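You operate a simulated robot arm through the tools that you are given. There is no shell and no other tool. Be economical: measure what you need, move in short steps, check, and stop when the job is done.

Carry out the task below with a simulated robot arm. There is one attempt and no reset: what you move stays moved.

Task
Stop the inlet's drip: fit the new seal ring under the hose union.
Fine: the washer is off; shut the tap first, screw the union down by its ribs, open the tap last.
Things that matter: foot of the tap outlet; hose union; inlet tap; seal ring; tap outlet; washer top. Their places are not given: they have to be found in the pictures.

The check looks at the end state, three seconds after you hand in, the way a careful person would. Anything else that was tipped, shoved, dropped, spilled or broken makes it a failure. A push-on lid holds only when it is set on centred and level and pressed home; a screw cap is set on level and turned clockwise until tight.

Robot
A 6-joint arm with a two-finger parallel gripper, fixed in place. Base frame: the origin is at the foot of the arm, x ahead of it, y to its left, z up. Units: m, degrees, N and s.
With the tool pointing down near the work surface it reaches from about 0.26 to 0.68 m from the base axis. Its first joint turns from -166.0 to 166.0 degrees. Payload 4.1 kg.
Tool frame: the origin (TCP) lies between the finger pads and is the grasp point; the fingertips stand 0.023 m ahead of it; z points along the fingers, y is the line along which they close. The gripper opens to 0.094 m. The fingers are 0.038 m wide and 0.01 m thick; the gripper's body (0.054 by 0.096 m) begins 0.039 m behind the TCP.
Orientation is that of the tool frame in the base frame, as a unit quaternion [w, x, y, z]. With the fingers straight down and closing along the base's y, the tool's x points along the base's -x, its y along +y and its z along -z.

Tools
- The arm moves only by the tool servo_tool. Its argument "plan" is a list that holds one entry, the list of rows, each a list of 7 numbers: the shift along the tool's x, y, z in mm, then the turn, a rotation vector about the tool's x, y, z in rad, then the finger opening in mm, from 0 to 94. In form: [[[x, y, z, wx, wy, wz, fingers], ...]]. A call has 1 to 8 rows; each row is the pose to reach, as a shift and turn from the pose commanded when the call began, along the tool's axes at that moment. A row lasts 0.2 s, in which the tool goes at most 0.05 m and 8.6 degrees; a call with a longer step from one row to the next is refused whole, and so is a gripper value outside its range. A pose out of reach is approached as far as the arm can. The call stops where the force on the tool passes 90 N (or 10 N more than at its start, if that is more) or the arm is blocked; 0.2 s more then pass. The fingers move at their own pace (about 0.045 m/s each) and stop on an object; they squeeze with about 36 N. The grip force told is the motor's: it shows also when the fingers shut on nothing. Time passes only in rows, and 0.2 s behind the last, so rows that repeat a pose let the fingers close. It gives the time, the measured TCP pose, the force on the tool (base axes), the opening and the grip force at its end, in the units of the frame above (readings bear some noise), with the torque about the TCP (base axes, N m) and any sound that the robot's microphone picked up.
- Cameras (640 x 400 px; columns grow to the right, rows downward): "scene" is fixed at [0.0488, -0.4975, 1.4457]; the picture's right is [0.80, -0.60, 0.00], its down [-0.37, -0.50, -0.79] and it looks along [0.47, 0.63, -0.62] (base axes); focal length 251 px, centre (320, 200). "wrist" rides on the gripper at [0.086, 0.016, -0.074] in the tool frame; the picture's right is [-0.18, 0.98, 0.00], its down [-0.58, -0.11, -0.81] and it looks along [-0.79, -0.15, 0.59] (tool axes); focal length 243 px, centre (320, 200).
- snapshot(camera): a new picture of that camera. The clock stands still meanwhile.
- move_column(by): slides the trunk up (or, below 0, down) by that many m; the arm rides with it, the base frame stays. It gives what a move gives, with no picture.
- probe_pixels(camera, pixels): there is no depth. For up to 12 entries [column, row, z] of the newest picture of that camera ("zoom" is the newest enlarged one), the place [x, y] in the base frame at which the ray of that pixel passes the height z, good to about 0.003 m. The clock stands still meanwhile.
- inspect(camera, box): a new picture of the part [left, top, right, bottom] of that camera's present view, enlarged. The clock stands still meanwhile.
- job_done(): hands the job in; it is judged then, once.

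Go step by step. Measure first, check grasps and placings, and put right what went wrong. The budget is 80 turns and 54 pictures, counting those below and the enlarged ones. Unless the task says otherwise, let go and move clear before handing in, and close with one line.

The tools are called as name(argument=value, ...) on one line, values as JSON. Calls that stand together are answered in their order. servo_tool: Moves the arm, as the interface text tells. Its arguments: {"type":"object","properties":{"plan":{"type":"array"}},"required":["plan"]} The other tools are called the same way: move_column (by) slides the trunk up or down; snapshot (camera) takes a picture; probe_pixels (camera, pixels) gives the place at which the rays of pixels pass given heights; inspect (camera, box) takes an enlarged picture of a part of a camera's view; job_done () hands the job in.

At the start:

```text
t: 0.0
tool_pos: [0.2914, -0.219, 1.299]
orientation: [0.0, 0.0, 1.0, 0.0]
ft_force: [-0.3, 0.9, 0.1]
wrist_torque: [0.01, 0.01, -0.02]
finger_gap: 0.0939
gripper_force: 0.1
trunk travel left (down, up): [-0.525, 0.065]
```

scene: 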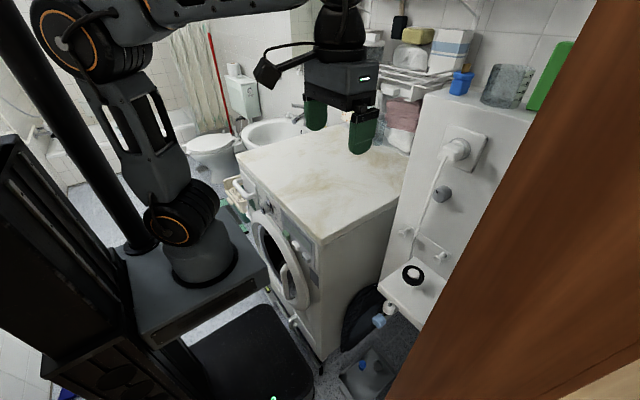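
wrist: 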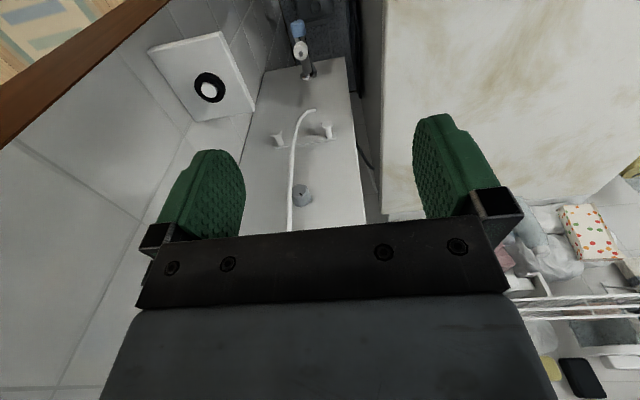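

The scene shows a white panel with taps near (440,245) and a shelf with a black ring at (413,274). I'll enlarge that region.

inspect(camera="scene", box=[340, 210, 480, 400])

inspect(camera="wrist", box=[130, 0, 390, 220])

inspect(camera="scene", box=[370, 120, 510, 300])

```text
2.11 times, centred on (410, 305) of scene
```

zoom: 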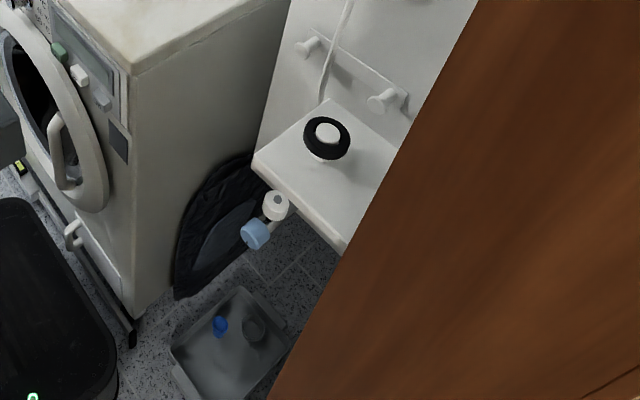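

```text
1.82 times, centred on (260, 110) of wrist
```

zoom: 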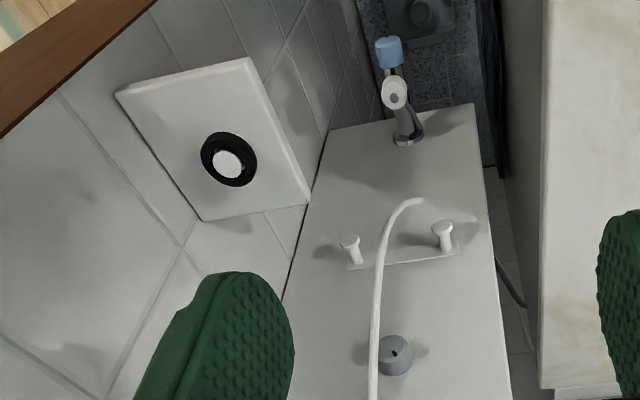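

```text
2.22 times, centred on (440, 210) of scene
```

zoom: 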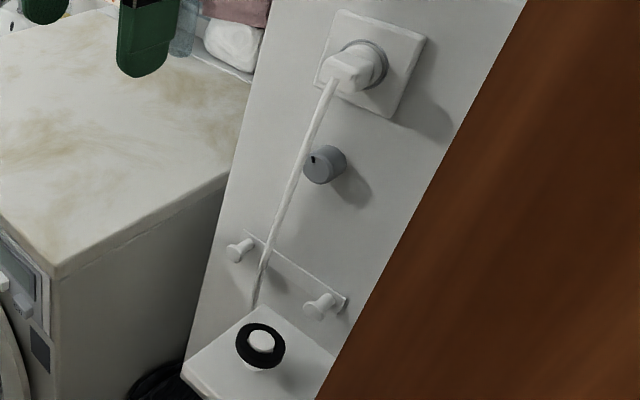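

The ring triangulates to about (0.35,-0.38,1.06), and the blue/white fitting to about (0.45,-0.30,0.68). I'll look at the washer top and the rest for the tap and union.

inspect(camera="scene", box=[220, 100, 420, 225])

inspect(camera="scene", box=[360, 240, 440, 290])

inspect(camera="scene", box=[340, 280, 420, 330])

inspect(camera="wrist", box=[260, 0, 340, 90])

inspect(camera="scene", box=[350, 0, 560, 130])

```text
3.20 times, centred on (320, 162) of scene
```

zoom: 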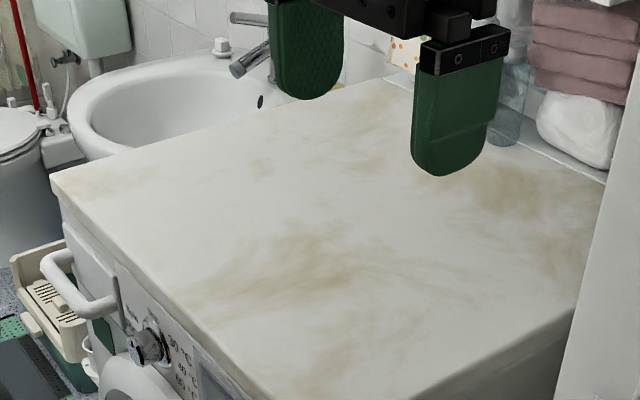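

```text
8.00 times, centred on (400, 265) of scene
```

zoom: 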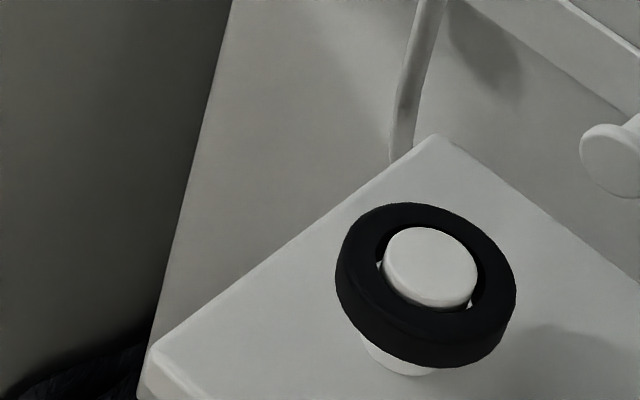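

```text
8.00 times, centred on (380, 305) of scene
```

zoom: 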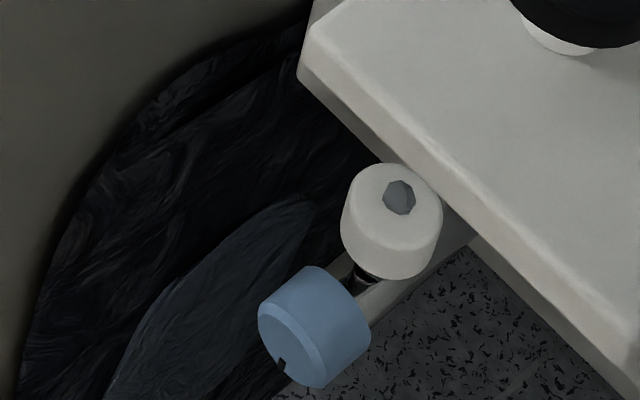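

```text
4.44 times, centred on (300, 45) of wrist
```

zoom: 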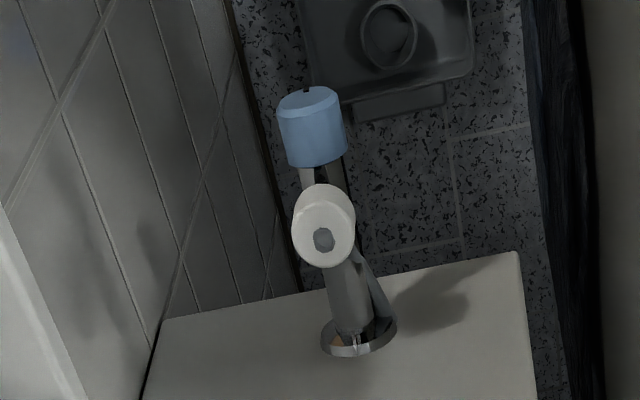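

```text
3.05 times, centred on (455, 65) of scene
```

zoom: 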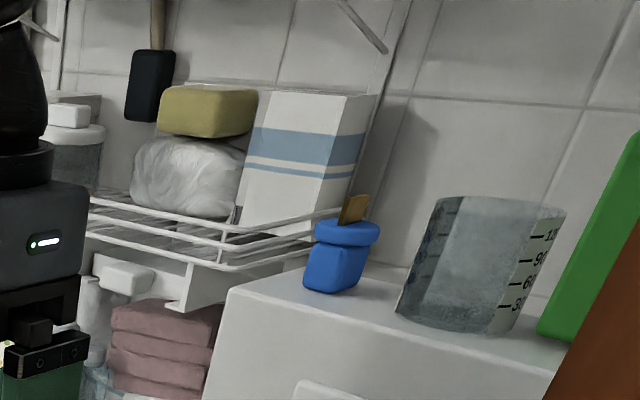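

The white part with a dark hole (scene ~389,307) sits on an upward chrome stub, and the blue notched knob in front of it (379,321) looks like the tap handle. I'll measure the shelf edges, washer top and tap.

snapshot(camera="scene")

probe_pixels(camera="scene", pixels=[[379, 284, 1.04], [414, 257, 1.04], [424, 329, 1.04], [449, 285, 1.04], [322, 240, 0.85], [405, 183, 0.85], [240, 157, 0.85], [389, 303, 0.71], [379, 322, 0.66], [413, 271, 1.07], [330, 355, 0.0], [440, 190, 1.1]])

probe_pixels(camera="wrist", pixels=[[194, 121, 1.04], [254, 108, 1.04], [225, 32, 1.04], [148, 48, 1.04], [300, 50, 0.71], [297, 29, 0.66], [385, 215, 0.85], [308, 75, 0.7], [265, 72, 0.6], [348, 57, 0.6], [302, 195, 1.15], [325, 128, 1.0]])

```text
43 pictures are left
```

scene: 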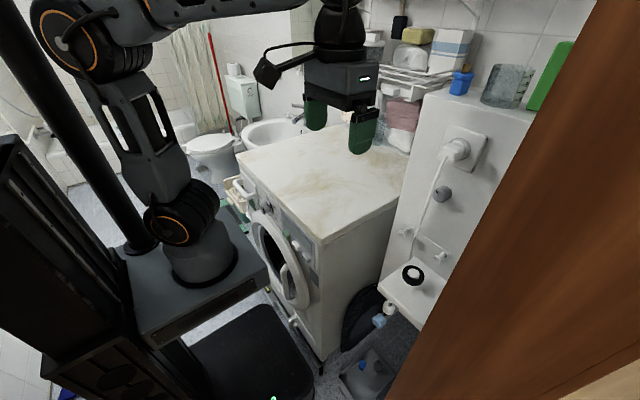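

```text
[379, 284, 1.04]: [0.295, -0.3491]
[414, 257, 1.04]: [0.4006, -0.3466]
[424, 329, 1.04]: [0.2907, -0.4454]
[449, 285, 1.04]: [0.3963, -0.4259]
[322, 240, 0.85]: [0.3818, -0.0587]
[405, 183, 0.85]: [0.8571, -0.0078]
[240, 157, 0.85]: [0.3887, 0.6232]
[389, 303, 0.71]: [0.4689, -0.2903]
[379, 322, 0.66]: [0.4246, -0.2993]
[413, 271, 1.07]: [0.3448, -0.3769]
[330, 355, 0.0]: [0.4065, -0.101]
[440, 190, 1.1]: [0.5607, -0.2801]
```

```text
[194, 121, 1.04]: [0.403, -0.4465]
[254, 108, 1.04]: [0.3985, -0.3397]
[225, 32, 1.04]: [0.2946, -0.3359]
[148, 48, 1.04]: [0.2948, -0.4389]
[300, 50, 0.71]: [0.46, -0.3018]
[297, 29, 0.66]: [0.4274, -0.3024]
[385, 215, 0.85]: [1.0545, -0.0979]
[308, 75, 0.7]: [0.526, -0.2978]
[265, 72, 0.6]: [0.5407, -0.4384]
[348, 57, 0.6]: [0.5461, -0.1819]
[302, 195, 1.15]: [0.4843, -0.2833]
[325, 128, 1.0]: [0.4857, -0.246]
```

The panel face is at about x≈0.53, the shelf spans x 0.295–0.40, y<-0.345, z≈1.04, and the union is near (0.463,-0.30,0.70). I'll lower the trunk for a better look at the tap.

move_column(by=-0.3)

snapshot(camera="wrist")

snapshot(camera="scene")

```text
t: 3.0
tool_pos: [0.2922, -0.2177, 0.9998]
orientation: [0.0, 0.0, 1.0, 0.001]
ft_force: [0.3, 0.4, -0.3]
wrist_torque: [0.03, 0.0, 0.02]
finger_gap: 0.094
gripper_force: 0.1
trunk travel left (down, up): [-0.225, 0.365]
```

```text
42 pictures are left
```

wrist: 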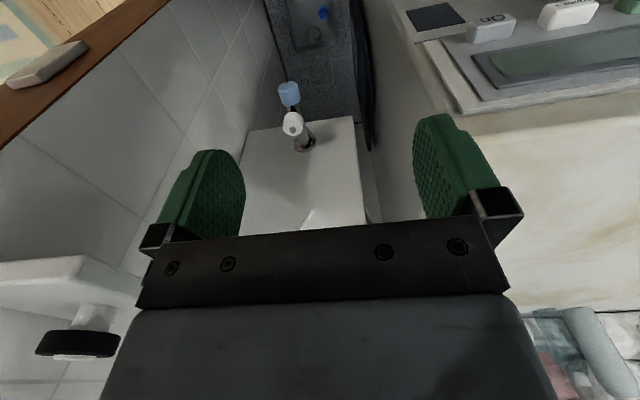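

```text
41 pictures are left
```

scene: 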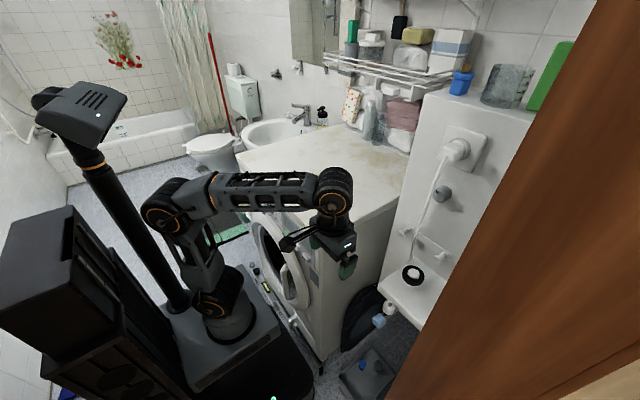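

The fitting now shows at wrist (292,122). I'll lower another 0.2 m, then enlarge the tap.

move_column(by=-0.15)

inspect(camera="wrist", box=[240, 100, 360, 220])

```text
t: 4.8
tool_pos: [0.2907, -0.2168, 0.8493]
orientation: [0.0, 0.0, 1.0, 0.0]
ft_force: [-0.5, 0.1, 0.2]
wrist_torque: [-0.01, -0.01, -0.02]
finger_gap: 0.0937
gripper_force: 0.1
trunk travel left (down, up): [-0.075, 0.515]
```

```text
3.33 times, centred on (300, 160) of wrist
```

zoom: 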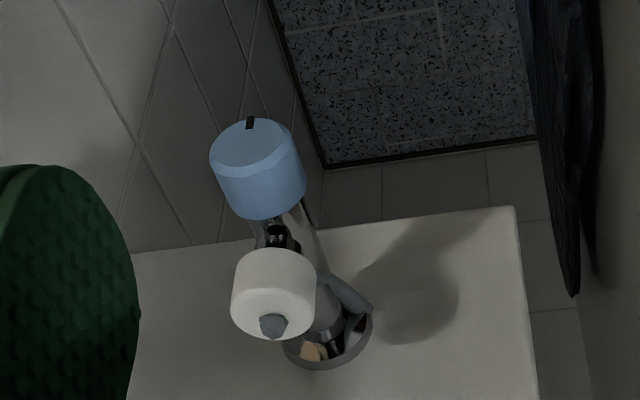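

The blue knob's axis may be tilted, so I need a closer view of the tap. I'll lower the tool about 0.13 m, well clear of it.

servo_tool(plan=[[[0, 0, 40, 0, 0, 0, 94], [0, 0, 80, 0, 0, 0, 94], [0, 0, 120, 0, 0, 0, 94], [0, 0, 150, 0, 0, 0, 94]]])

snapshot(camera="wrist")

snapshot(camera="scene")

```text
t: 5.8
tool_pos: [0.2911, -0.2182, 0.6989]
orientation: [0.0, -0.001, 1.0, -0.001]
ft_force: [-0.1, -0.5, -0.2]
wrist_torque: [0.0, -0.01, -0.01]
finger_gap: 0.0938
gripper_force: 0.1
trunk travel left (down, up): [-0.075, 0.515]
```

```text
39 pictures are left
```

wrist: 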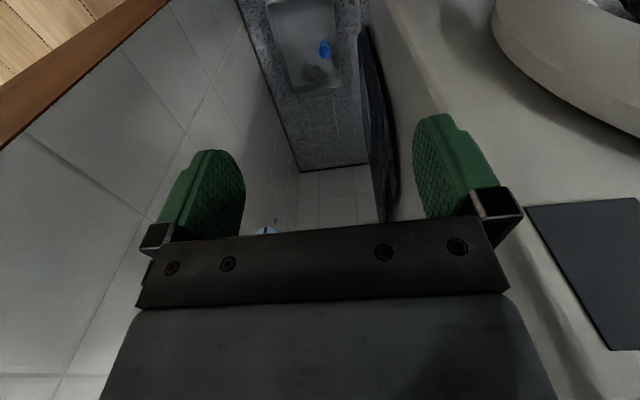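

```text
38 pictures are left
```

scene: 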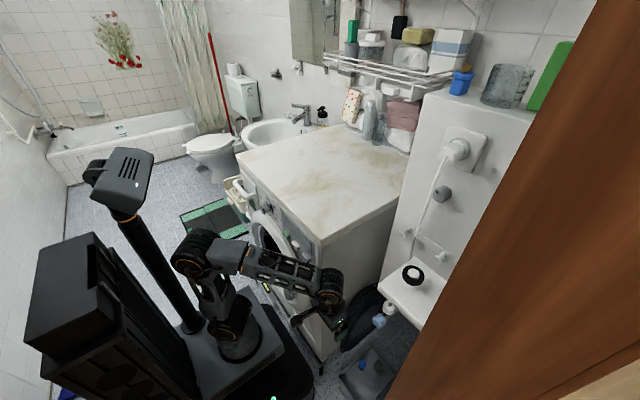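

The gripper body hides the tap here. Pitching the tool 45° forward will let the camera look at the tap horizontally from the front.

servo_tool(plan=[[[0, 0, 0, 0, -0.14, 0, 94], [0, 0, 0, 0, -0.28, 0, 94], [0, 0, 0, 0, -0.42, 0, 94], [0, 0, 0, 0, -0.56, 0, 94], [0, 0, 0, 0, -0.7, 0, 94], [0, 0, 0, 0, -0.7, 0, 94]]])

snapshot(camera="wrist")

```text
t: 7.2
tool_pos: [0.2919, -0.2178, 0.6995]
orientation: [0.344, 0.001, 0.939, -0.001]
ft_force: [-0.6, 0.5, -0.1]
wrist_torque: [0.02, 0.0, 0.01]
finger_gap: 0.094
gripper_force: 0.1
trunk travel left (down, up): [-0.075, 0.515]
```

```text
37 pictures are left
```

wrist: 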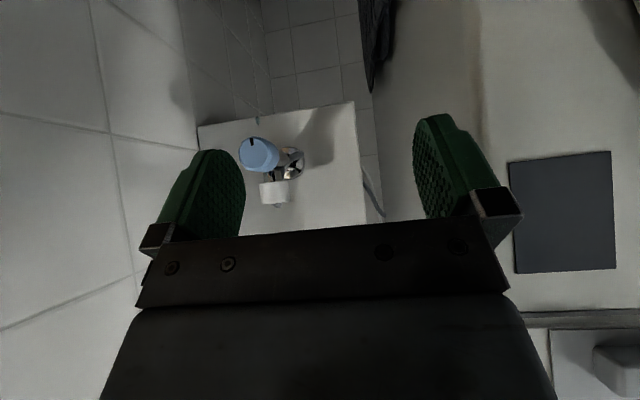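

inspect(camera="wrist", box=[225, 120, 325, 220])

```text
4.00 times, centred on (275, 170) of wrist
```

zoom: 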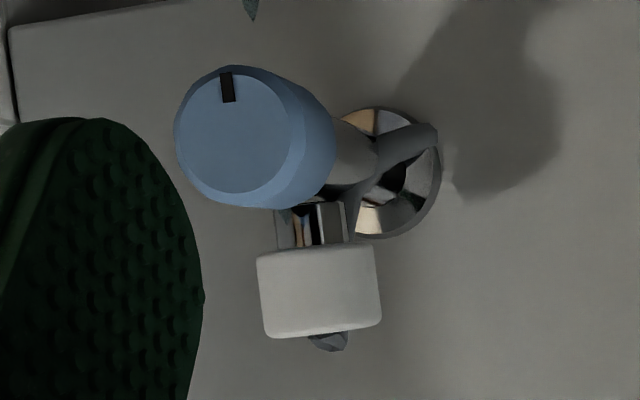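

The tap is now clear. The blue knob faces -x with its notch down, at about (0.415,-0.300,0.661), and the union stands vertical on a chrome stub above and behind it. I'll finish pitching the tool to horizontal.

servo_tool(plan=[[[0, 0, 0, 0, -0.145, 0, 94], [0, 0, 0, 0, -0.29, 0, 94], [0, 0, 0, 0, -0.435, 0, 94], [0, 0, 0, 0, -0.58, 0, 94], [0, 0, 0, 0, -0.725, 0, 94], [0, 0, 0, 0, -0.869, 0, 94], [0, 0, 0, 0, -0.869, 0, 94]]])

snapshot(camera="wrist")

```text
t: 8.8
tool_pos: [0.2964, -0.2414, 0.7049]
orientation: [0.707, 0.0, 0.707, -0.001]
ft_force: [0.6, 0.3, -0.2]
wrist_torque: [0.03, 0.0, 0.0]
finger_gap: 0.0941
gripper_force: 0.0
out of reach, approached as far as the arm can: row 4, 5, 6, 7
trunk travel left (down, up): [-0.075, 0.515]
```

```text
35 pictures are left
```

wrist: 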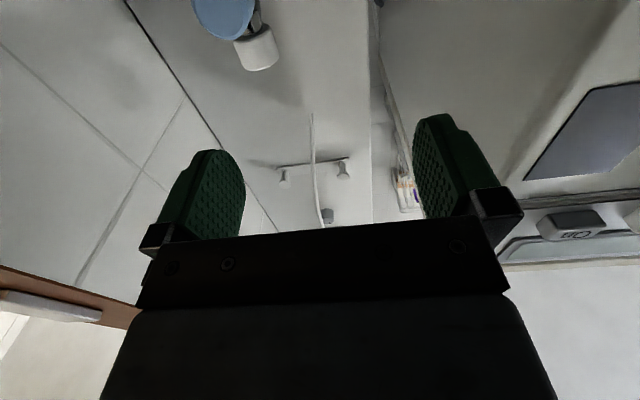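

The pitch is done, with the tool pointing +x, and the base limit shifted it slightly. I'll line up with the knob axis while still short of it.

servo_tool(plan=[[[10, -20, 20, 0, 0, 0, 94], [25, -40, 30, 0, 0, 0, 94], [44, -60, 40, 0, 0, 0, 94], [44, -60, 40, 0, 0, 0, 94]]])

snapshot(camera="wrist")

inspect(camera="scene", box=[300, 260, 420, 350])

```text
t: 9.8
tool_pos: [0.3372, -0.3026, 0.6595]
orientation: [0.707, 0.0, 0.708, 0.0]
ft_force: [0.9, 0.4, -0.1]
wrist_torque: [0.01, 0.01, -0.02]
finger_gap: 0.0939
gripper_force: 0.1
trunk travel left (down, up): [-0.075, 0.515]
```

```text
34 pictures are left
```

wrist: 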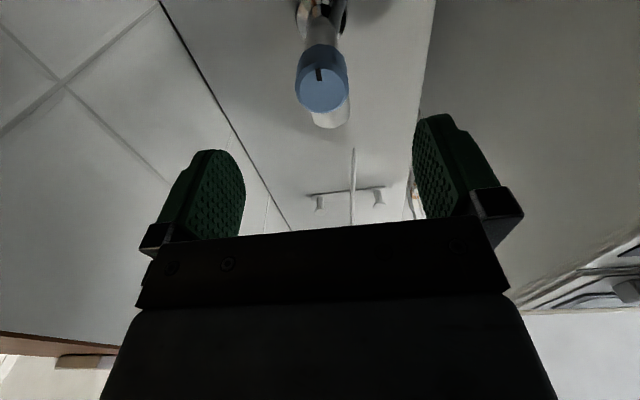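

```text
4.44 times, centred on (360, 305) of scene
```

zoom: 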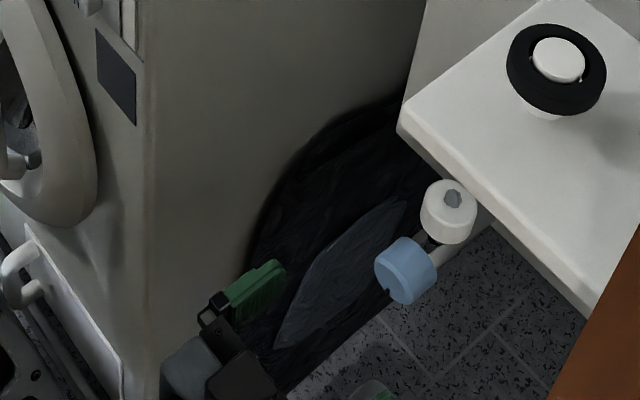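

The knob (wrist 321,91) is on the tool axis: y≈-0.302, face x≈0.417. I'll advance 80 mm and close on it.

servo_tool(plan=[[[-1, 0, 30, 0, 0, 0, 94], [-1, 0, 60, 0, 0, 0, 94], [-1, 0, 79, 0, 0, 0, 94], [-1, 0, 79, 0, 0, 0, 60], [-1, 0, 79, 0, 0, 0, 30], [-1, 0, 79, 0, 0, 0, 25], [-1, 0, 79, 0, 0, 0, 25], [-1, 0, 79, 0, 0, 0, 25]]])

snapshot(camera="wrist")

```text
t: 11.6
tool_pos: [0.4155, -0.3005, 0.6617]
orientation: [0.707, -0.001, 0.708, 0.001]
ft_force: [-3.8, 13.3, -2.1]
wrist_torque: [0.04, -0.48, 0.21]
finger_gap: 0.0358
gripper_force: 45.4
trunk travel left (down, up): [-0.075, 0.515]
```

```text
32 pictures are left
```

wrist: 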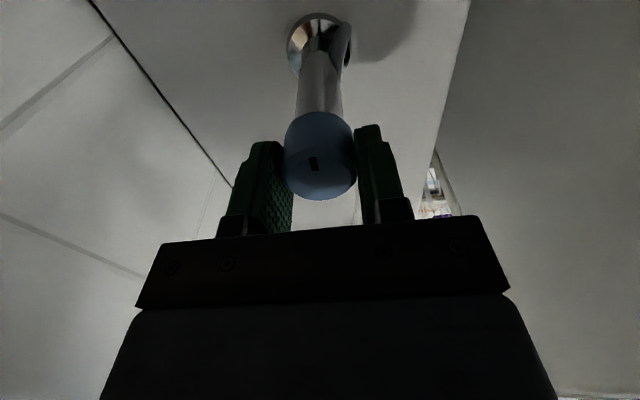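

The knob is gripped at 35.8 mm. I'll turn it clockwise (+z) and watch torque and sound.

servo_tool(plan=[[[-1, 2, 0, 0, 0, 0.14, 25], [-1, 2, 0, 0, 0, 0.28, 25], [-1, 2, 0, 0, 0, 0.42, 25], [-1, 2, 0, 0, 0, 0.56, 25], [-1, 2, 0, 0, 0, 0.7, 25], [-1, 2, 0, 0, 0, 0.84, 25]]])

snapshot(camera="wrist")

```text
t: 12.9
tool_pos: [0.416, -0.3011, 0.6617]
orientation: [0.645, 0.292, 0.645, 0.288]
ft_force: [1.6, -23.4, -12.0]
wrist_torque: [-0.08, 0.64, 0.67]
finger_gap: 0.0359
gripper_force: 45.7
trunk travel left (down, up): [-0.075, 0.515]
```

```text
31 pictures are left
```

wrist: 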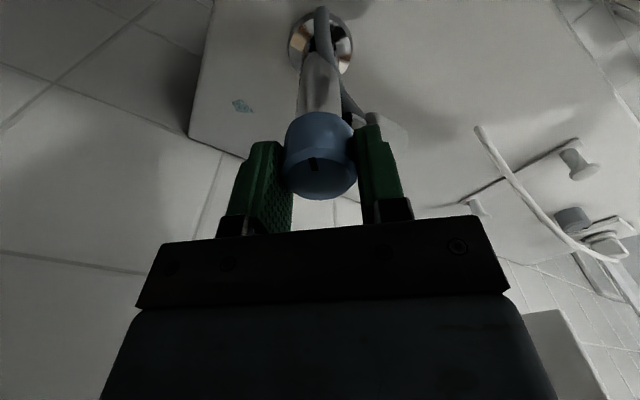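

The knob follows, with its notch still between the fingers after 48°. I'll correct a small centring offset and keep turning.

servo_tool(plan=[[[-0.6, -1.3, 0, 0, 0, 0.14, 25], [-0.6, -1.3, 0, 0, 0, 0.28, 25], [-0.6, -1.3, 0, 0, 0, 0.42, 25], [-0.6, -1.3, 0, 0, 0, 0.56, 25], [-0.6, -1.3, 0, 0, 0, 0.7, 25], [-0.6, -1.3, 0, 0, 0, 0.84, 25]]])

```text
t: 14.3
tool_pos: [0.4166, -0.301, 0.66]
orientation: [0.469, 0.529, 0.473, 0.526]
ft_force: [-11.8, -8.6, -25.8]
wrist_torque: [-0.58, -0.67, 0.11]
finger_gap: 0.0359
gripper_force: 45.1
trunk travel left (down, up): [-0.075, 0.515]
```

Total turn is about 96°, and the x torque has risen to -0.58, which may be the stop. I'll check the picture.

snapshot(camera="wrist")

inspect(camera="scene", box=[340, 280, 420, 340])

```text
30 pictures are left
```

wrist: 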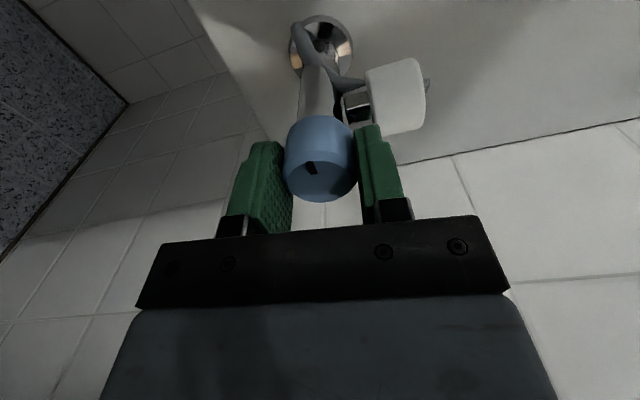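

```text
6.67 times, centred on (380, 310) of scene
```

zoom: 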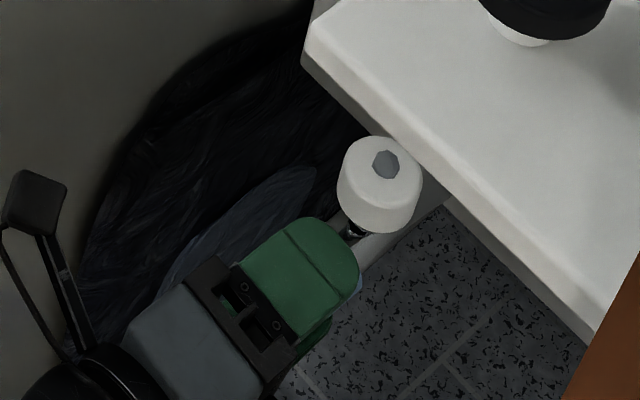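

The notch slipped about 10° against the fingers, so the knob is at its stop after a quarter turn and the tap is shut. I'll open a little, back straight out, then pitch the tool down.

servo_tool(plan=[[[0, 0, 0, 0, 0, 0, 54], [0, 0, 0, 0, 0, 0, 54], [0, 0, -20, 0, 0, 0, 54], [0, 0, -50, 0, 0, 0, 54], [0, 0, -80, 0, 0, 0, 54], [0, 0, -80, 0, 0, 0, 54]]])

snapshot(camera="wrist")

```text
t: 15.8
tool_pos: [0.337, -0.3008, 0.6637]
orientation: [0.472, 0.527, 0.472, 0.526]
ft_force: [0.8, 0.1, -1.0]
wrist_torque: [0.02, -0.01, -0.03]
finger_gap: 0.0539
gripper_force: 0.0
trunk travel left (down, up): [-0.075, 0.515]
```

```text
28 pictures are left
```

wrist: 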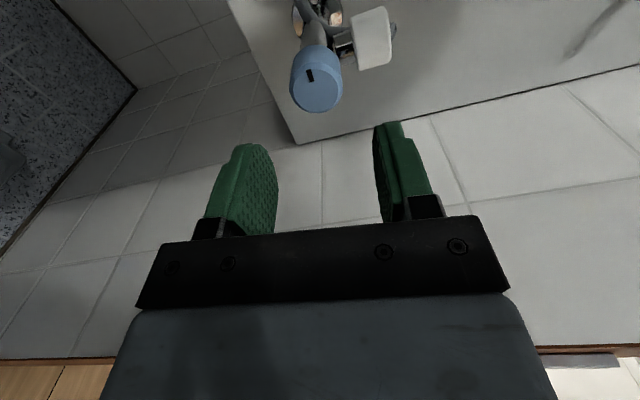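

I'll enlarge the knob to judge the notch angle.

inspect(camera="wrist", box=[270, 30, 370, 120])

```text
4.44 times, centred on (320, 75) of wrist
```

zoom: 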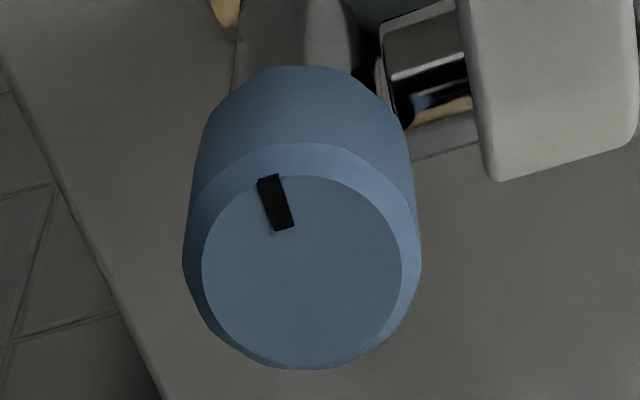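

The notch is perpendicular now, so the tap is closed. I'll pitch the tool down while raising it, well in front of the tap.

servo_tool(plan=[[[0, 15, 0, 0.144, -0.016, 0, 60], [5, 30, 0, 0.288, -0.032, 0, 70], [10, 45, 0, 0.432, -0.048, 0, 70], [15, 60, 0, 0.576, -0.064, 0, 70], [20, 75, 0, 0.72, -0.08, 0, 70], [20, 90, 0, 0.864, -0.096, 0, 70], [20, 100, 0, 1.008, -0.112, 0, 70], [20, 110, 0, 1.152, -0.128, 0, 70]]])

```text
t: 17.6
tool_pos: [0.3374, -0.2928, 0.7745]
orientation: [0.136, 0.73, 0.653, 0.15]
ft_force: [-0.9, 0.2, 0.1]
wrist_torque: [0.01, 0.03, 0.0]
finger_gap: 0.0698
gripper_force: 0.1
trunk travel left (down, up): [-0.075, 0.515]
```

Reached as planned. I'll finish the last 24° of pitch.

servo_tool(plan=[[[0, 0, 0, 0.136, -0.015, 0, 70], [0, 0, 0, 0.272, -0.03, 0, 70], [0, 0, 0, 0.409, -0.045, 0, 70], [0, 0, 0, 0.409, -0.045, 0, 70]]])

snapshot(camera="wrist")

snapshot(camera="scene")

```text
t: 18.6
tool_pos: [0.3371, -0.2923, 0.7736]
orientation: [-0.001, 0.746, 0.666, -0.002]
ft_force: [0.1, -0.6, -0.1]
wrist_torque: [-0.04, -0.01, -0.01]
finger_gap: 0.07
gripper_force: 0.0
trunk travel left (down, up): [-0.075, 0.515]
```

```text
26 pictures are left
```

wrist: 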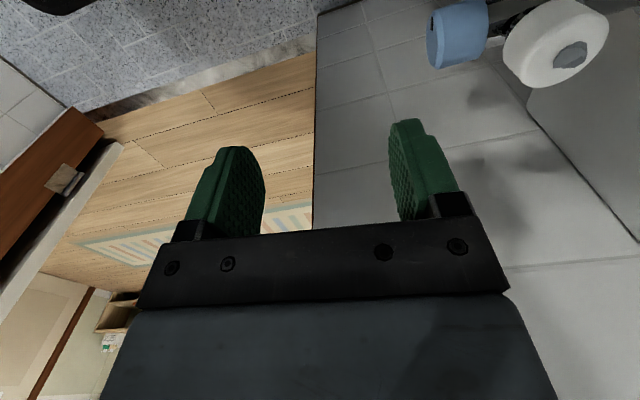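

```text
25 pictures are left
```

scene: 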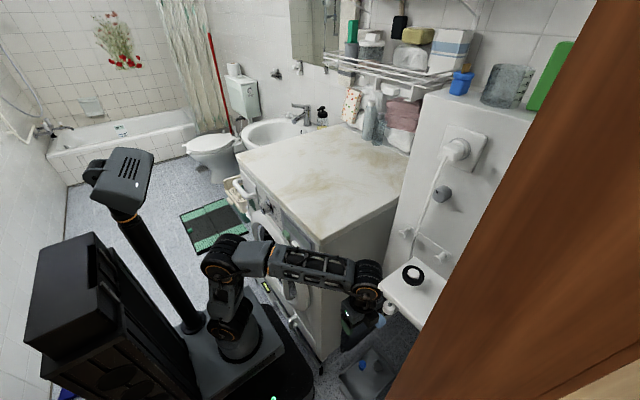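

Union at wrist (570,55) gives about (0.465,-0.299). I'll move above it with tips clear at z≈0.75 and look.

probe_pixels(camera="wrist", pixels=[[570, 55, 0.72], [556, 42, 0.716], [458, 34, 0.661], [555, 140, 0.7]])

servo_tool(plan=[[[2, 40, 0, 0, 0, 0, 70], [4, 80, 0, 0, 0, 0, 70], [5.4, 120, 0, 0, 0, 0, 70], [5.4, 127, 0, 0, 0, 0, 70], [5.4, 127, 0, 0, 0, 0, 70]]])

snapshot(camera="wrist")

```text
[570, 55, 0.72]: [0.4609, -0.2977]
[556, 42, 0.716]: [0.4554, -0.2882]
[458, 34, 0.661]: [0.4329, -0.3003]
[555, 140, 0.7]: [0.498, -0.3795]
```

```text
t: 19.8
tool_pos: [0.4628, -0.3009, 0.7738]
orientation: [0.0, 0.745, 0.667, -0.002]
ft_force: [-0.5, -0.3, -0.1]
wrist_torque: [-0.02, 0.01, -0.02]
finger_gap: 0.0698
gripper_force: 0.0
trunk travel left (down, up): [-0.075, 0.515]
```

```text
24 pictures are left
```

wrist: 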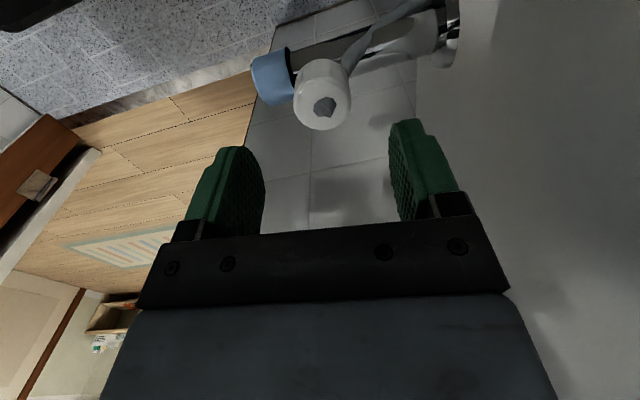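

I'll get precise positions for the union's top and stub from this view.

probe_pixels(camera="wrist", pixels=[[322, 98, 0.715], [325, 106, 0.72], [296, 98, 0.715], [350, 98, 0.715], [322, 130, 0.715], [322, 68, 0.715], [270, 75, 0.661]])

inspect(camera="wrist", box=[240, 0, 460, 140])

```text
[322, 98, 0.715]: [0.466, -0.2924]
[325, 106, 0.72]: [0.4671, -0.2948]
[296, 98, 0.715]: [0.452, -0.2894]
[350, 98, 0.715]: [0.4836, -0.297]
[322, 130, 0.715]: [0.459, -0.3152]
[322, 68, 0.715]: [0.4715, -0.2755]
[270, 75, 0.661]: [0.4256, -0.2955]
```

```text
2.86 times, centred on (350, 70) of wrist
```

zoom: 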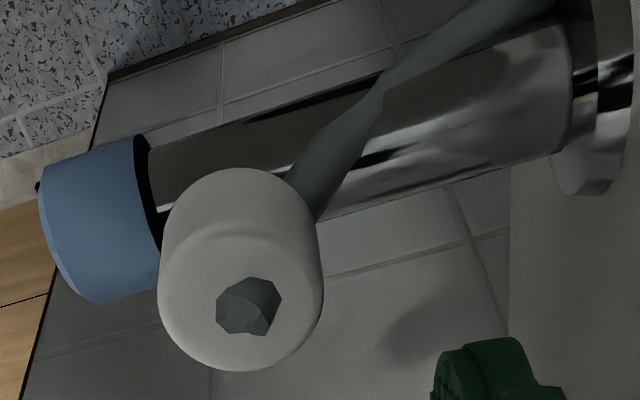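

Union axis is about (0.4645,-0.299), top at z≈0.715. I'll descend with fingers open to a tip height of about 0.688, above the knob's top, and close on the union.

servo_tool(plan=[[[1.7, 1.3, 20, 0, 0, 0, 65], [1.7, 1.3, 40, 0, 0, 0, 65], [1.7, 1.3, 62, 0, 0, 0, 65], [1.7, 1.3, 62, 0, 0, 0, 40], [1.7, 1.3, 62, 0, 0, 0, 25], [1.7, 1.3, 62, 0, 0, 0, 25], [1.7, 1.3, 62, 0, 0, 0, 25]]])

snapshot(camera="wrist")

```text
t: 21.4
tool_pos: [0.465, -0.2994, 0.7118]
orientation: [0.001, 0.744, 0.668, 0.0]
ft_force: [11.6, -3.4, 0.5]
wrist_torque: [-0.05, -0.22, -0.05]
finger_gap: 0.034
gripper_force: 36.1
trunk travel left (down, up): [-0.075, 0.515]
```

```text
22 pictures are left
```

wrist: 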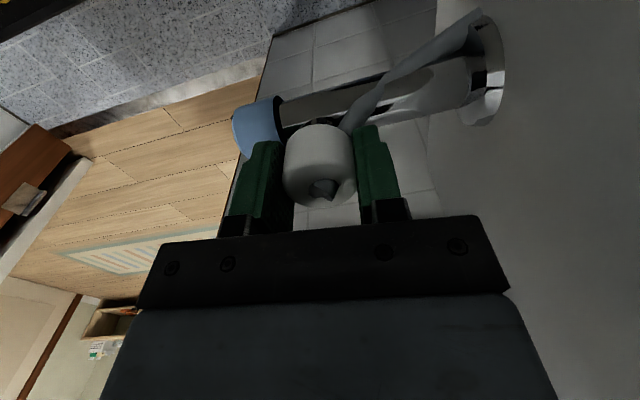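

The union is gripped at 34 mm. I'll turn it counter-clockwise with a small centring fix and watch.

servo_tool(plan=[[[0, 1, 0, 0, 0, -0.14, 25], [0, 1, 0, 0, 0, -0.28, 25], [0, 1, 0, 0, 0, -0.42, 25], [0, 1, -0.2, 0, 0, -0.56, 25], [0, 1, -0.3, 0, 0, -0.7, 25], [0, 1, -0.4, 0, 0, -0.84, 25], [0, 1, -0.5, 0, 0, -0.98, 25]]])

inspect(camera="wrist", box=[240, 80, 420, 220])

```text
t: 22.9
tool_pos: [0.4655, -0.3002, 0.7147]
orientation: [0.001, 0.342, 0.94, -0.001]
ft_force: [0.6, 1.8, 20.2]
wrist_torque: [0.02, -0.05, 0.0]
finger_gap: 0.0342
gripper_force: 35.8
trunk travel left (down, up): [-0.075, 0.515]
```

```text
2.86 times, centred on (330, 150) of wrist
```

zoom: 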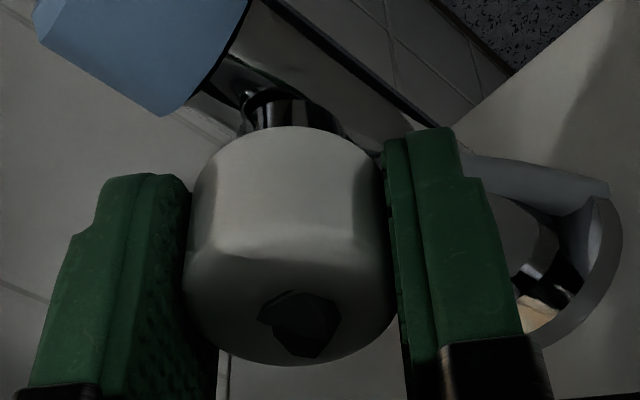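

The union turns and rises (z +3 mm in 56°). I'll keep unscrewing while following it upward.

servo_tool(plan=[[[0, 0, -3.5, 0, 0, -0.14, 25], [0, 0, -4, 0, 0, -0.28, 25], [0, 0, -4.5, 0, 0, -0.42, 25], [0, 0, -5, 0, 0, -0.56, 25], [0, 0, -5.5, 0, 0, -0.7, 25], [0, 0, -6, 0, 0, -0.84, 25], [0, 0, -6.5, 0, 0, -0.98, 25], [0, 0, -7, 0, 0, -1.12, 25]]])

inspect(camera="wrist", box=[240, 80, 420, 220])

```text
t: 24.8
tool_pos: [0.4658, -0.2988, 0.7182]
orientation: [-0.002, -0.209, 0.978, 0.001]
ft_force: [-8.3, 7.6, -11.8]
wrist_torque: [0.18, 0.06, -0.02]
finger_gap: 0.034
gripper_force: 36.1
trunk travel left (down, up): [-0.075, 0.515]
```

```text
2.86 times, centred on (330, 150) of wrist
```

zoom: 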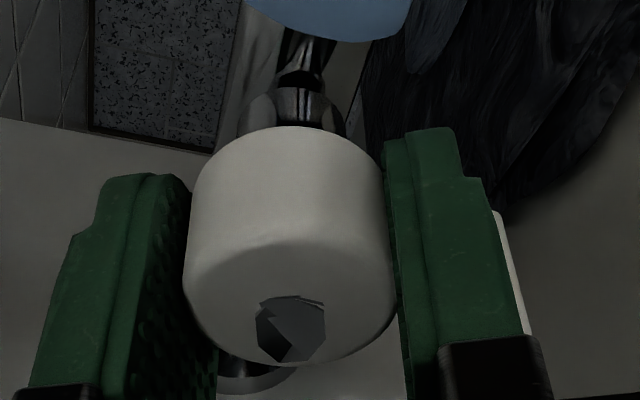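

Still threaded, with a slight pull of -12 N and 120° turned. I'll continue.

servo_tool(plan=[[[0, 0, 0, 0, 0, -0.14, 25], [0, 0, -0.5, 0, 0, -0.28, 25], [0, 0, -1, 0, 0, -0.42, 25], [0, 0, -1.5, 0, 0, -0.56, 25], [0, 0, -2, 0, 0, -0.7, 25], [0, 0, -2.5, 0, 0, -0.84, 25], [0, 0, -3, 0, 0, -0.98, 25], [0, 0, -3.5, 0, 0, -1.12, 25]]])

```text
t: 26.6
tool_pos: [0.4662, -0.3006, 0.7226]
orientation: [-0.001, -0.696, 0.718, 0.001]
ft_force: [-14.2, 13.7, -17.4]
wrist_torque: [0.22, 0.27, -0.03]
finger_gap: 0.0344
gripper_force: 35.9
trunk travel left (down, up): [-0.075, 0.515]
```

About 184° turned and z is at 0.7226. I'll turn another 30°, recentring, then test a gentle lift.

servo_tool(plan=[[[-1, 1, 0, 0, 0, -0.14, 25], [-1, 1, -0.5, 0, 0, -0.28, 25], [-1, 1, -1, 0, 0, -0.42, 25], [-1, 1, -1.5, 0, 0, -0.53, 25], [-1, 1, -4, 0, 0, -0.53, 25]]])

inspect(camera="wrist", box=[240, 80, 420, 220])

```text
t: 27.8
tool_pos: [0.4653, -0.3014, 0.7271]
orientation: [0.002, 0.86, -0.51, 0.001]
ft_force: [3.5, -4.0, 9.2]
wrist_torque: [-0.1, -0.09, -0.02]
finger_gap: 0.0338
gripper_force: 36.2
trunk travel left (down, up): [-0.075, 0.515]
```

```text
2.86 times, centred on (330, 150) of wrist
```

zoom: 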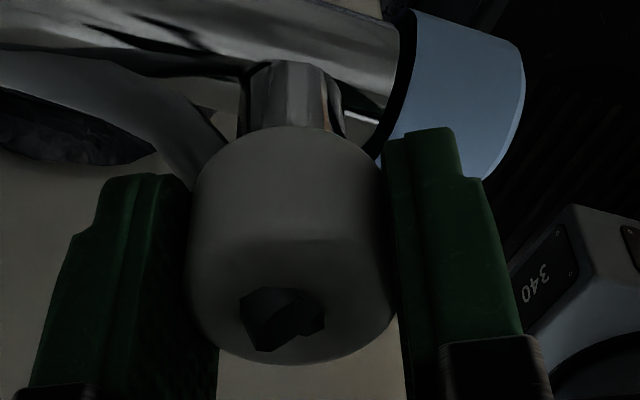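

Little resistance now. I'll lift further in small steps to see whether the union comes free.

servo_tool(plan=[[[0, 0, -3, 0, 0, 0, 25], [0, 0, -6, 0, 0, 0, 25], [0, 0, -10, 0, 0, 0, 25], [0, 0, -10, 0, 0, 0, 25]]])

```text
t: 28.8
tool_pos: [0.4654, -0.2998, 0.7368]
orientation: [0.001, 0.859, -0.512, -0.001]
ft_force: [-0.2, -0.2, 0.3]
wrist_torque: [0.01, 0.01, 0.02]
finger_gap: 0.0338
gripper_force: 36.0
trunk travel left (down, up): [-0.075, 0.515]
```

The union is free: zero force, still held at 33.8 mm. I'll lift it clear, shift toward +y and unwind the wrist.

servo_tool(plan=[[[0, 0, -30, 0, 0, 0, 25], [0, 0, -45, 0, 0, 0.14, 25], [-15, -8, -45, 0, 0, 0.28, 25], [-30, -16, -45, 0, 0, 0.42, 25], [-45, -24, -45, 0, 0, 0.56, 25], [-60, -33, -45, 0, 0, 0.7, 25], [-60, -33, -45, 0, 0, 0.84, 25], [-60, -33, -45, 0, 0, 0.98, 25]]])

servo_tool(plan=[[[0, 0, 0, 0, 0, 0.14, 25], [0, 0, 0, 0, 0, 0.28, 25], [0, 0, 0, 0, 0, 0.42, 25], [0, 0, 0, 0, 0, 0.56, 25], [0, 0, 0, 0, 0, 0.7, 25], [0, 0, 0, 0, 0, 0.84, 25], [0, 0, 0, 0, 0, 0.98, 25], [0, 0, 0, 0, 0, 1.08, 25]]])

snapshot(camera="wrist")

inspect(camera="scene", box=[300, 220, 440, 350])

```text
t: 30.6
tool_pos: [0.4631, -0.2404, 0.7823]
orientation: [0.003, -0.515, 0.857, 0.004]
ft_force: [-0.2, 0.2, -0.5]
wrist_torque: [-0.01, -0.03, 0.02]
finger_gap: 0.0338
gripper_force: 35.8
trunk travel left (down, up): [-0.075, 0.515]
```

```text
t: 32.4
tool_pos: [0.4631, -0.2377, 0.7824]
orientation: [0.001, -0.002, 1.0, 0.003]
ft_force: [-0.6, 0.0, 0.1]
wrist_torque: [0.04, 0.03, 0.0]
finger_gap: 0.0338
gripper_force: 35.6
trunk travel left (down, up): [-0.075, 0.515]
```

```text
18 pictures are left
```

wrist: 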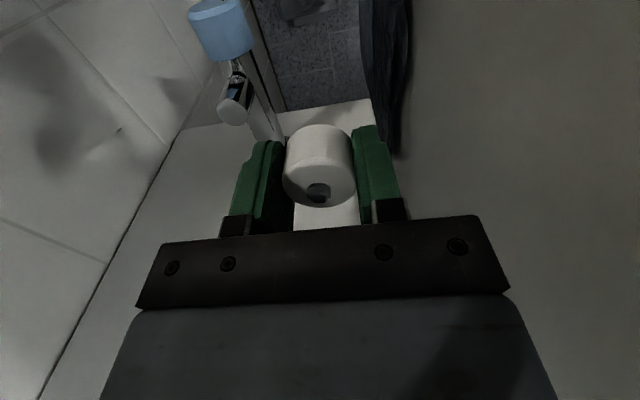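

```text
3.08 times, centred on (370, 285) of scene
```

zoom: 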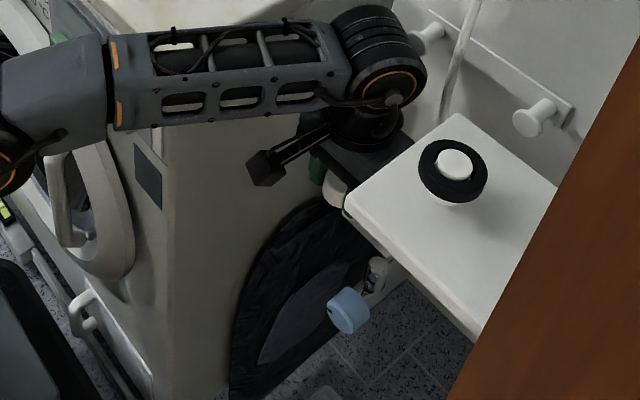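

The union is held and the bare outlet stub is visible at wrist (235,108). Hooks stick out of the panel above, so I'll back off in x first, then raise the trunk.

servo_tool(plan=[[[30, 5, 0, 0, 0, 0, 25], [60, 10, 0, 0, 0, 0, 25], [90, 15, 0, 0, 0, 0, 25], [90, 15, 0, 0, 0, 0, 25]]])

move_column(by=0.25)

snapshot(camera="scene")

```text
t: 33.4
tool_pos: [0.3743, -0.2178, 0.7811]
orientation: [-0.001, -0.004, 1.0, 0.001]
ft_force: [0.1, -0.2, -0.1]
wrist_torque: [0.0, 0.01, 0.0]
finger_gap: 0.0341
gripper_force: 36.2
trunk travel left (down, up): [-0.075, 0.515]
```

```text
t: 35.9
tool_pos: [0.3738, -0.2162, 1.0301]
orientation: [0.0, -0.004, 1.0, -0.001]
ft_force: [-0.2, 0.0, -0.4]
wrist_torque: [0.03, -0.02, -0.02]
finger_gap: 0.0338
gripper_force: 36.1
trunk travel left (down, up): [-0.325, 0.265]
```

```text
16 pictures are left
```

scene: 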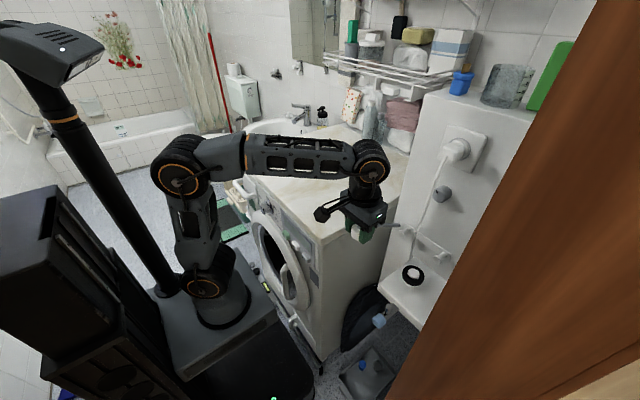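

Raised clear. I'll carry the union over the washer top to about (0.46,0.03) and lower to z≈0.96.

servo_tool(plan=[[[-10, 45, 0, 0, 0, 0, 25], [-30, 90, 0, 0, 0, 0, 25], [-50, 135, 0, 0, 0, 0, 25], [-70, 180, 0, 0, 0, 0, 25], [-80, 220, 0, 0, 0, 0, 25], [-85, 245, 20, 0, 0, 0, 25], [-85, 245, 50, 0, 0, 0, 25], [-85, 245, 70, 0, 0, 0, 25]]])

snapshot(camera="wrist")

```text
t: 37.7
tool_pos: [0.4579, 0.0288, 0.9735]
orientation: [0.013, -0.004, 1.0, 0.0]
ft_force: [5.7, 3.1, 87.8]
wrist_torque: [-0.21, 1.45, -0.25]
finger_gap: 0.0336
gripper_force: 35.9
trunk travel left (down, up): [-0.325, 0.265]
```

```text
15 pictures are left
```

wrist: 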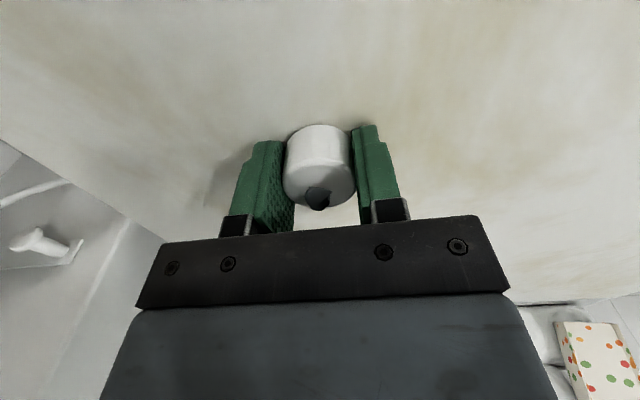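

Contact came early: 88 N at z 0.9735, so the washer top is at about 0.95. I'll ease up to unload before releasing.

servo_tool(plan=[[[0, 0, -3, 0, 0, 0, 25], [0, 0, -3, 0, 0, 0, 25]]])

```text
t: 38.3
tool_pos: [0.4576, 0.0289, 0.9744]
orientation: [0.013, -0.004, 1.0, 0.0]
ft_force: [8.1, 4.2, 83.0]
wrist_torque: [-0.06, 1.33, -0.32]
finger_gap: 0.0334
gripper_force: 36.5
trunk travel left (down, up): [-0.325, 0.265]
```

servo_tool(plan=[[[0, 0, -3, 0, 0, 0, 25], [0, 0, -3, 0, 0, 0, 25]]])

```text
t: 38.9
tool_pos: [0.4586, 0.0287, 0.9736]
orientation: [0.009, -0.005, 1.0, 0.0]
ft_force: [9.2, 5.0, 65.5]
wrist_torque: [0.24, 0.95, -0.26]
finger_gap: 0.0337
gripper_force: 36.3
trunk travel left (down, up): [-0.325, 0.265]
```

servo_tool(plan=[[[0, 0, -4, 0, 0, 0, 25], [0, 0, -7, 0, 0, 0, 25], [0, 0, -7, 0, 0, 0, 25]]])

```text
t: 39.7
tool_pos: [0.4575, 0.029, 0.9727]
orientation: [0.0, -0.005, 1.0, 0.0]
ft_force: [10.9, 3.7, 17.7]
wrist_torque: [0.46, -0.48, -0.19]
finger_gap: 0.0335
gripper_force: 35.8
trunk travel left (down, up): [-0.325, 0.265]
```

Level again with a light load of 18 N. I'll release, lift and check the union stands.

servo_tool(plan=[[[0, 0, -1, 0, 0, 0, 45], [0, 0, -1, 0, 0, 0, 60], [0, 0, -1, 0, 0, 0, 60], [0, 0, -30, 0, 0, 0, 60], [0, 0, -70, 0, 0, 0, 60], [0, 0, -110, 0, 0, 0, 60], [0, 0, -110, 0, 0, 0, 60]]])

snapshot(camera="wrist")

```text
t: 41.3
tool_pos: [0.4582, 0.0299, 1.0827]
orientation: [-0.001, -0.005, 1.0, -0.001]
ft_force: [0.2, -0.1, -0.3]
wrist_torque: [0.01, 0.02, -0.01]
finger_gap: 0.0599
gripper_force: 0.0
trunk travel left (down, up): [-0.325, 0.265]
```

```text
14 pictures are left
```

wrist: 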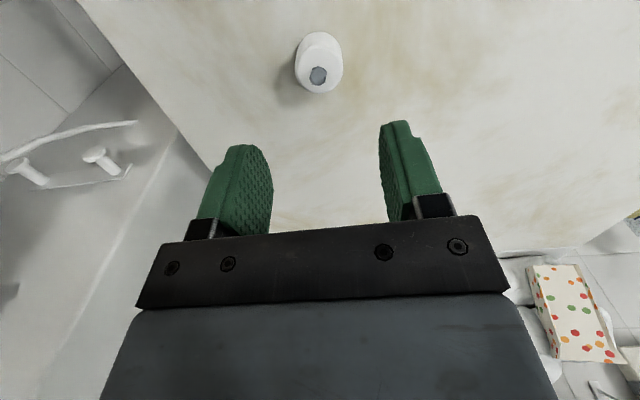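

The union stands upright on the washer top at about (0.458,0.029). Next I'll get the ring on the shelf at about (0.346,-0.378,1.057), turning the tool a quarter so it closes along x.

servo_tool(plan=[[[5, 0, -40, 0, 0, 0.14, 70], [15, -40, -45, 0, 0, 0.28, 70], [30, -80, -45, 0, 0, 0.42, 70], [45, -120, -45, 0, 0, 0.56, 70], [60, -160, -45, 0, 0, 0.7, 70], [75, -200, -45, 0, 0, 0.84, 70], [90, -240, -45, 0, 0, 0.98, 70], [105, -280, -45, 0, 0, 1.12, 70]]])

servo_tool(plan=[[[0, 0, 0, 0, 0, 0.14, 70], [0, 0, 0, 0, 0, 0.28, 70], [0, 0, 0, 0, 0, 0.45, 70], [0, 0, 0, 0, 0, 0.45, 70]]])

```text
t: 43.1
tool_pos: [0.3552, -0.2525, 1.1289]
orientation: [-0.001, 0.528, 0.849, 0.0]
ft_force: [0.0, 0.1, 0.4]
wrist_torque: [-0.02, -0.02, -0.01]
finger_gap: 0.0701
gripper_force: 0.1
trunk travel left (down, up): [-0.325, 0.265]
```

```text
refused: row 3 steps farther than a row can; nothing moved
```

servo_tool(plan=[[[0, 0, 0, 0, 0, 0.14, 70], [0, 0, 0, 0, 0, 0.28, 70], [0, 0, 0, 0, 0, 0.42, 70], [0, 0, 0, 0, 0, 0.46, 70], [0, 0, 0, 0, 0, 0.46, 70]]])

snapshot(camera="wrist")

```text
t: 44.3
tool_pos: [0.3552, -0.2521, 1.1304]
orientation: [0.0, 0.707, 0.707, -0.001]
ft_force: [-0.1, 0.2, 0.1]
wrist_torque: [0.02, 0.01, -0.01]
finger_gap: 0.07
gripper_force: 0.0
trunk travel left (down, up): [-0.325, 0.265]
```

```text
13 pictures are left
```

wrist: 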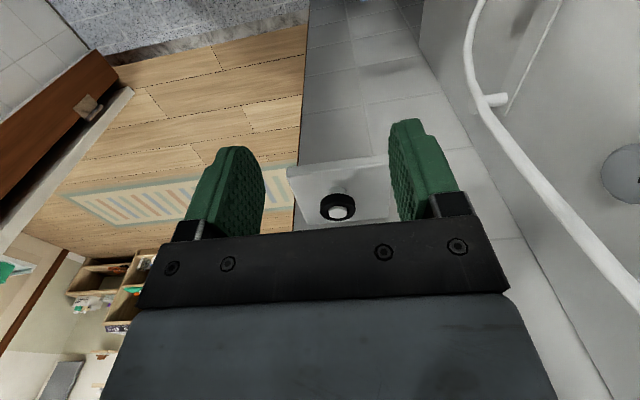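

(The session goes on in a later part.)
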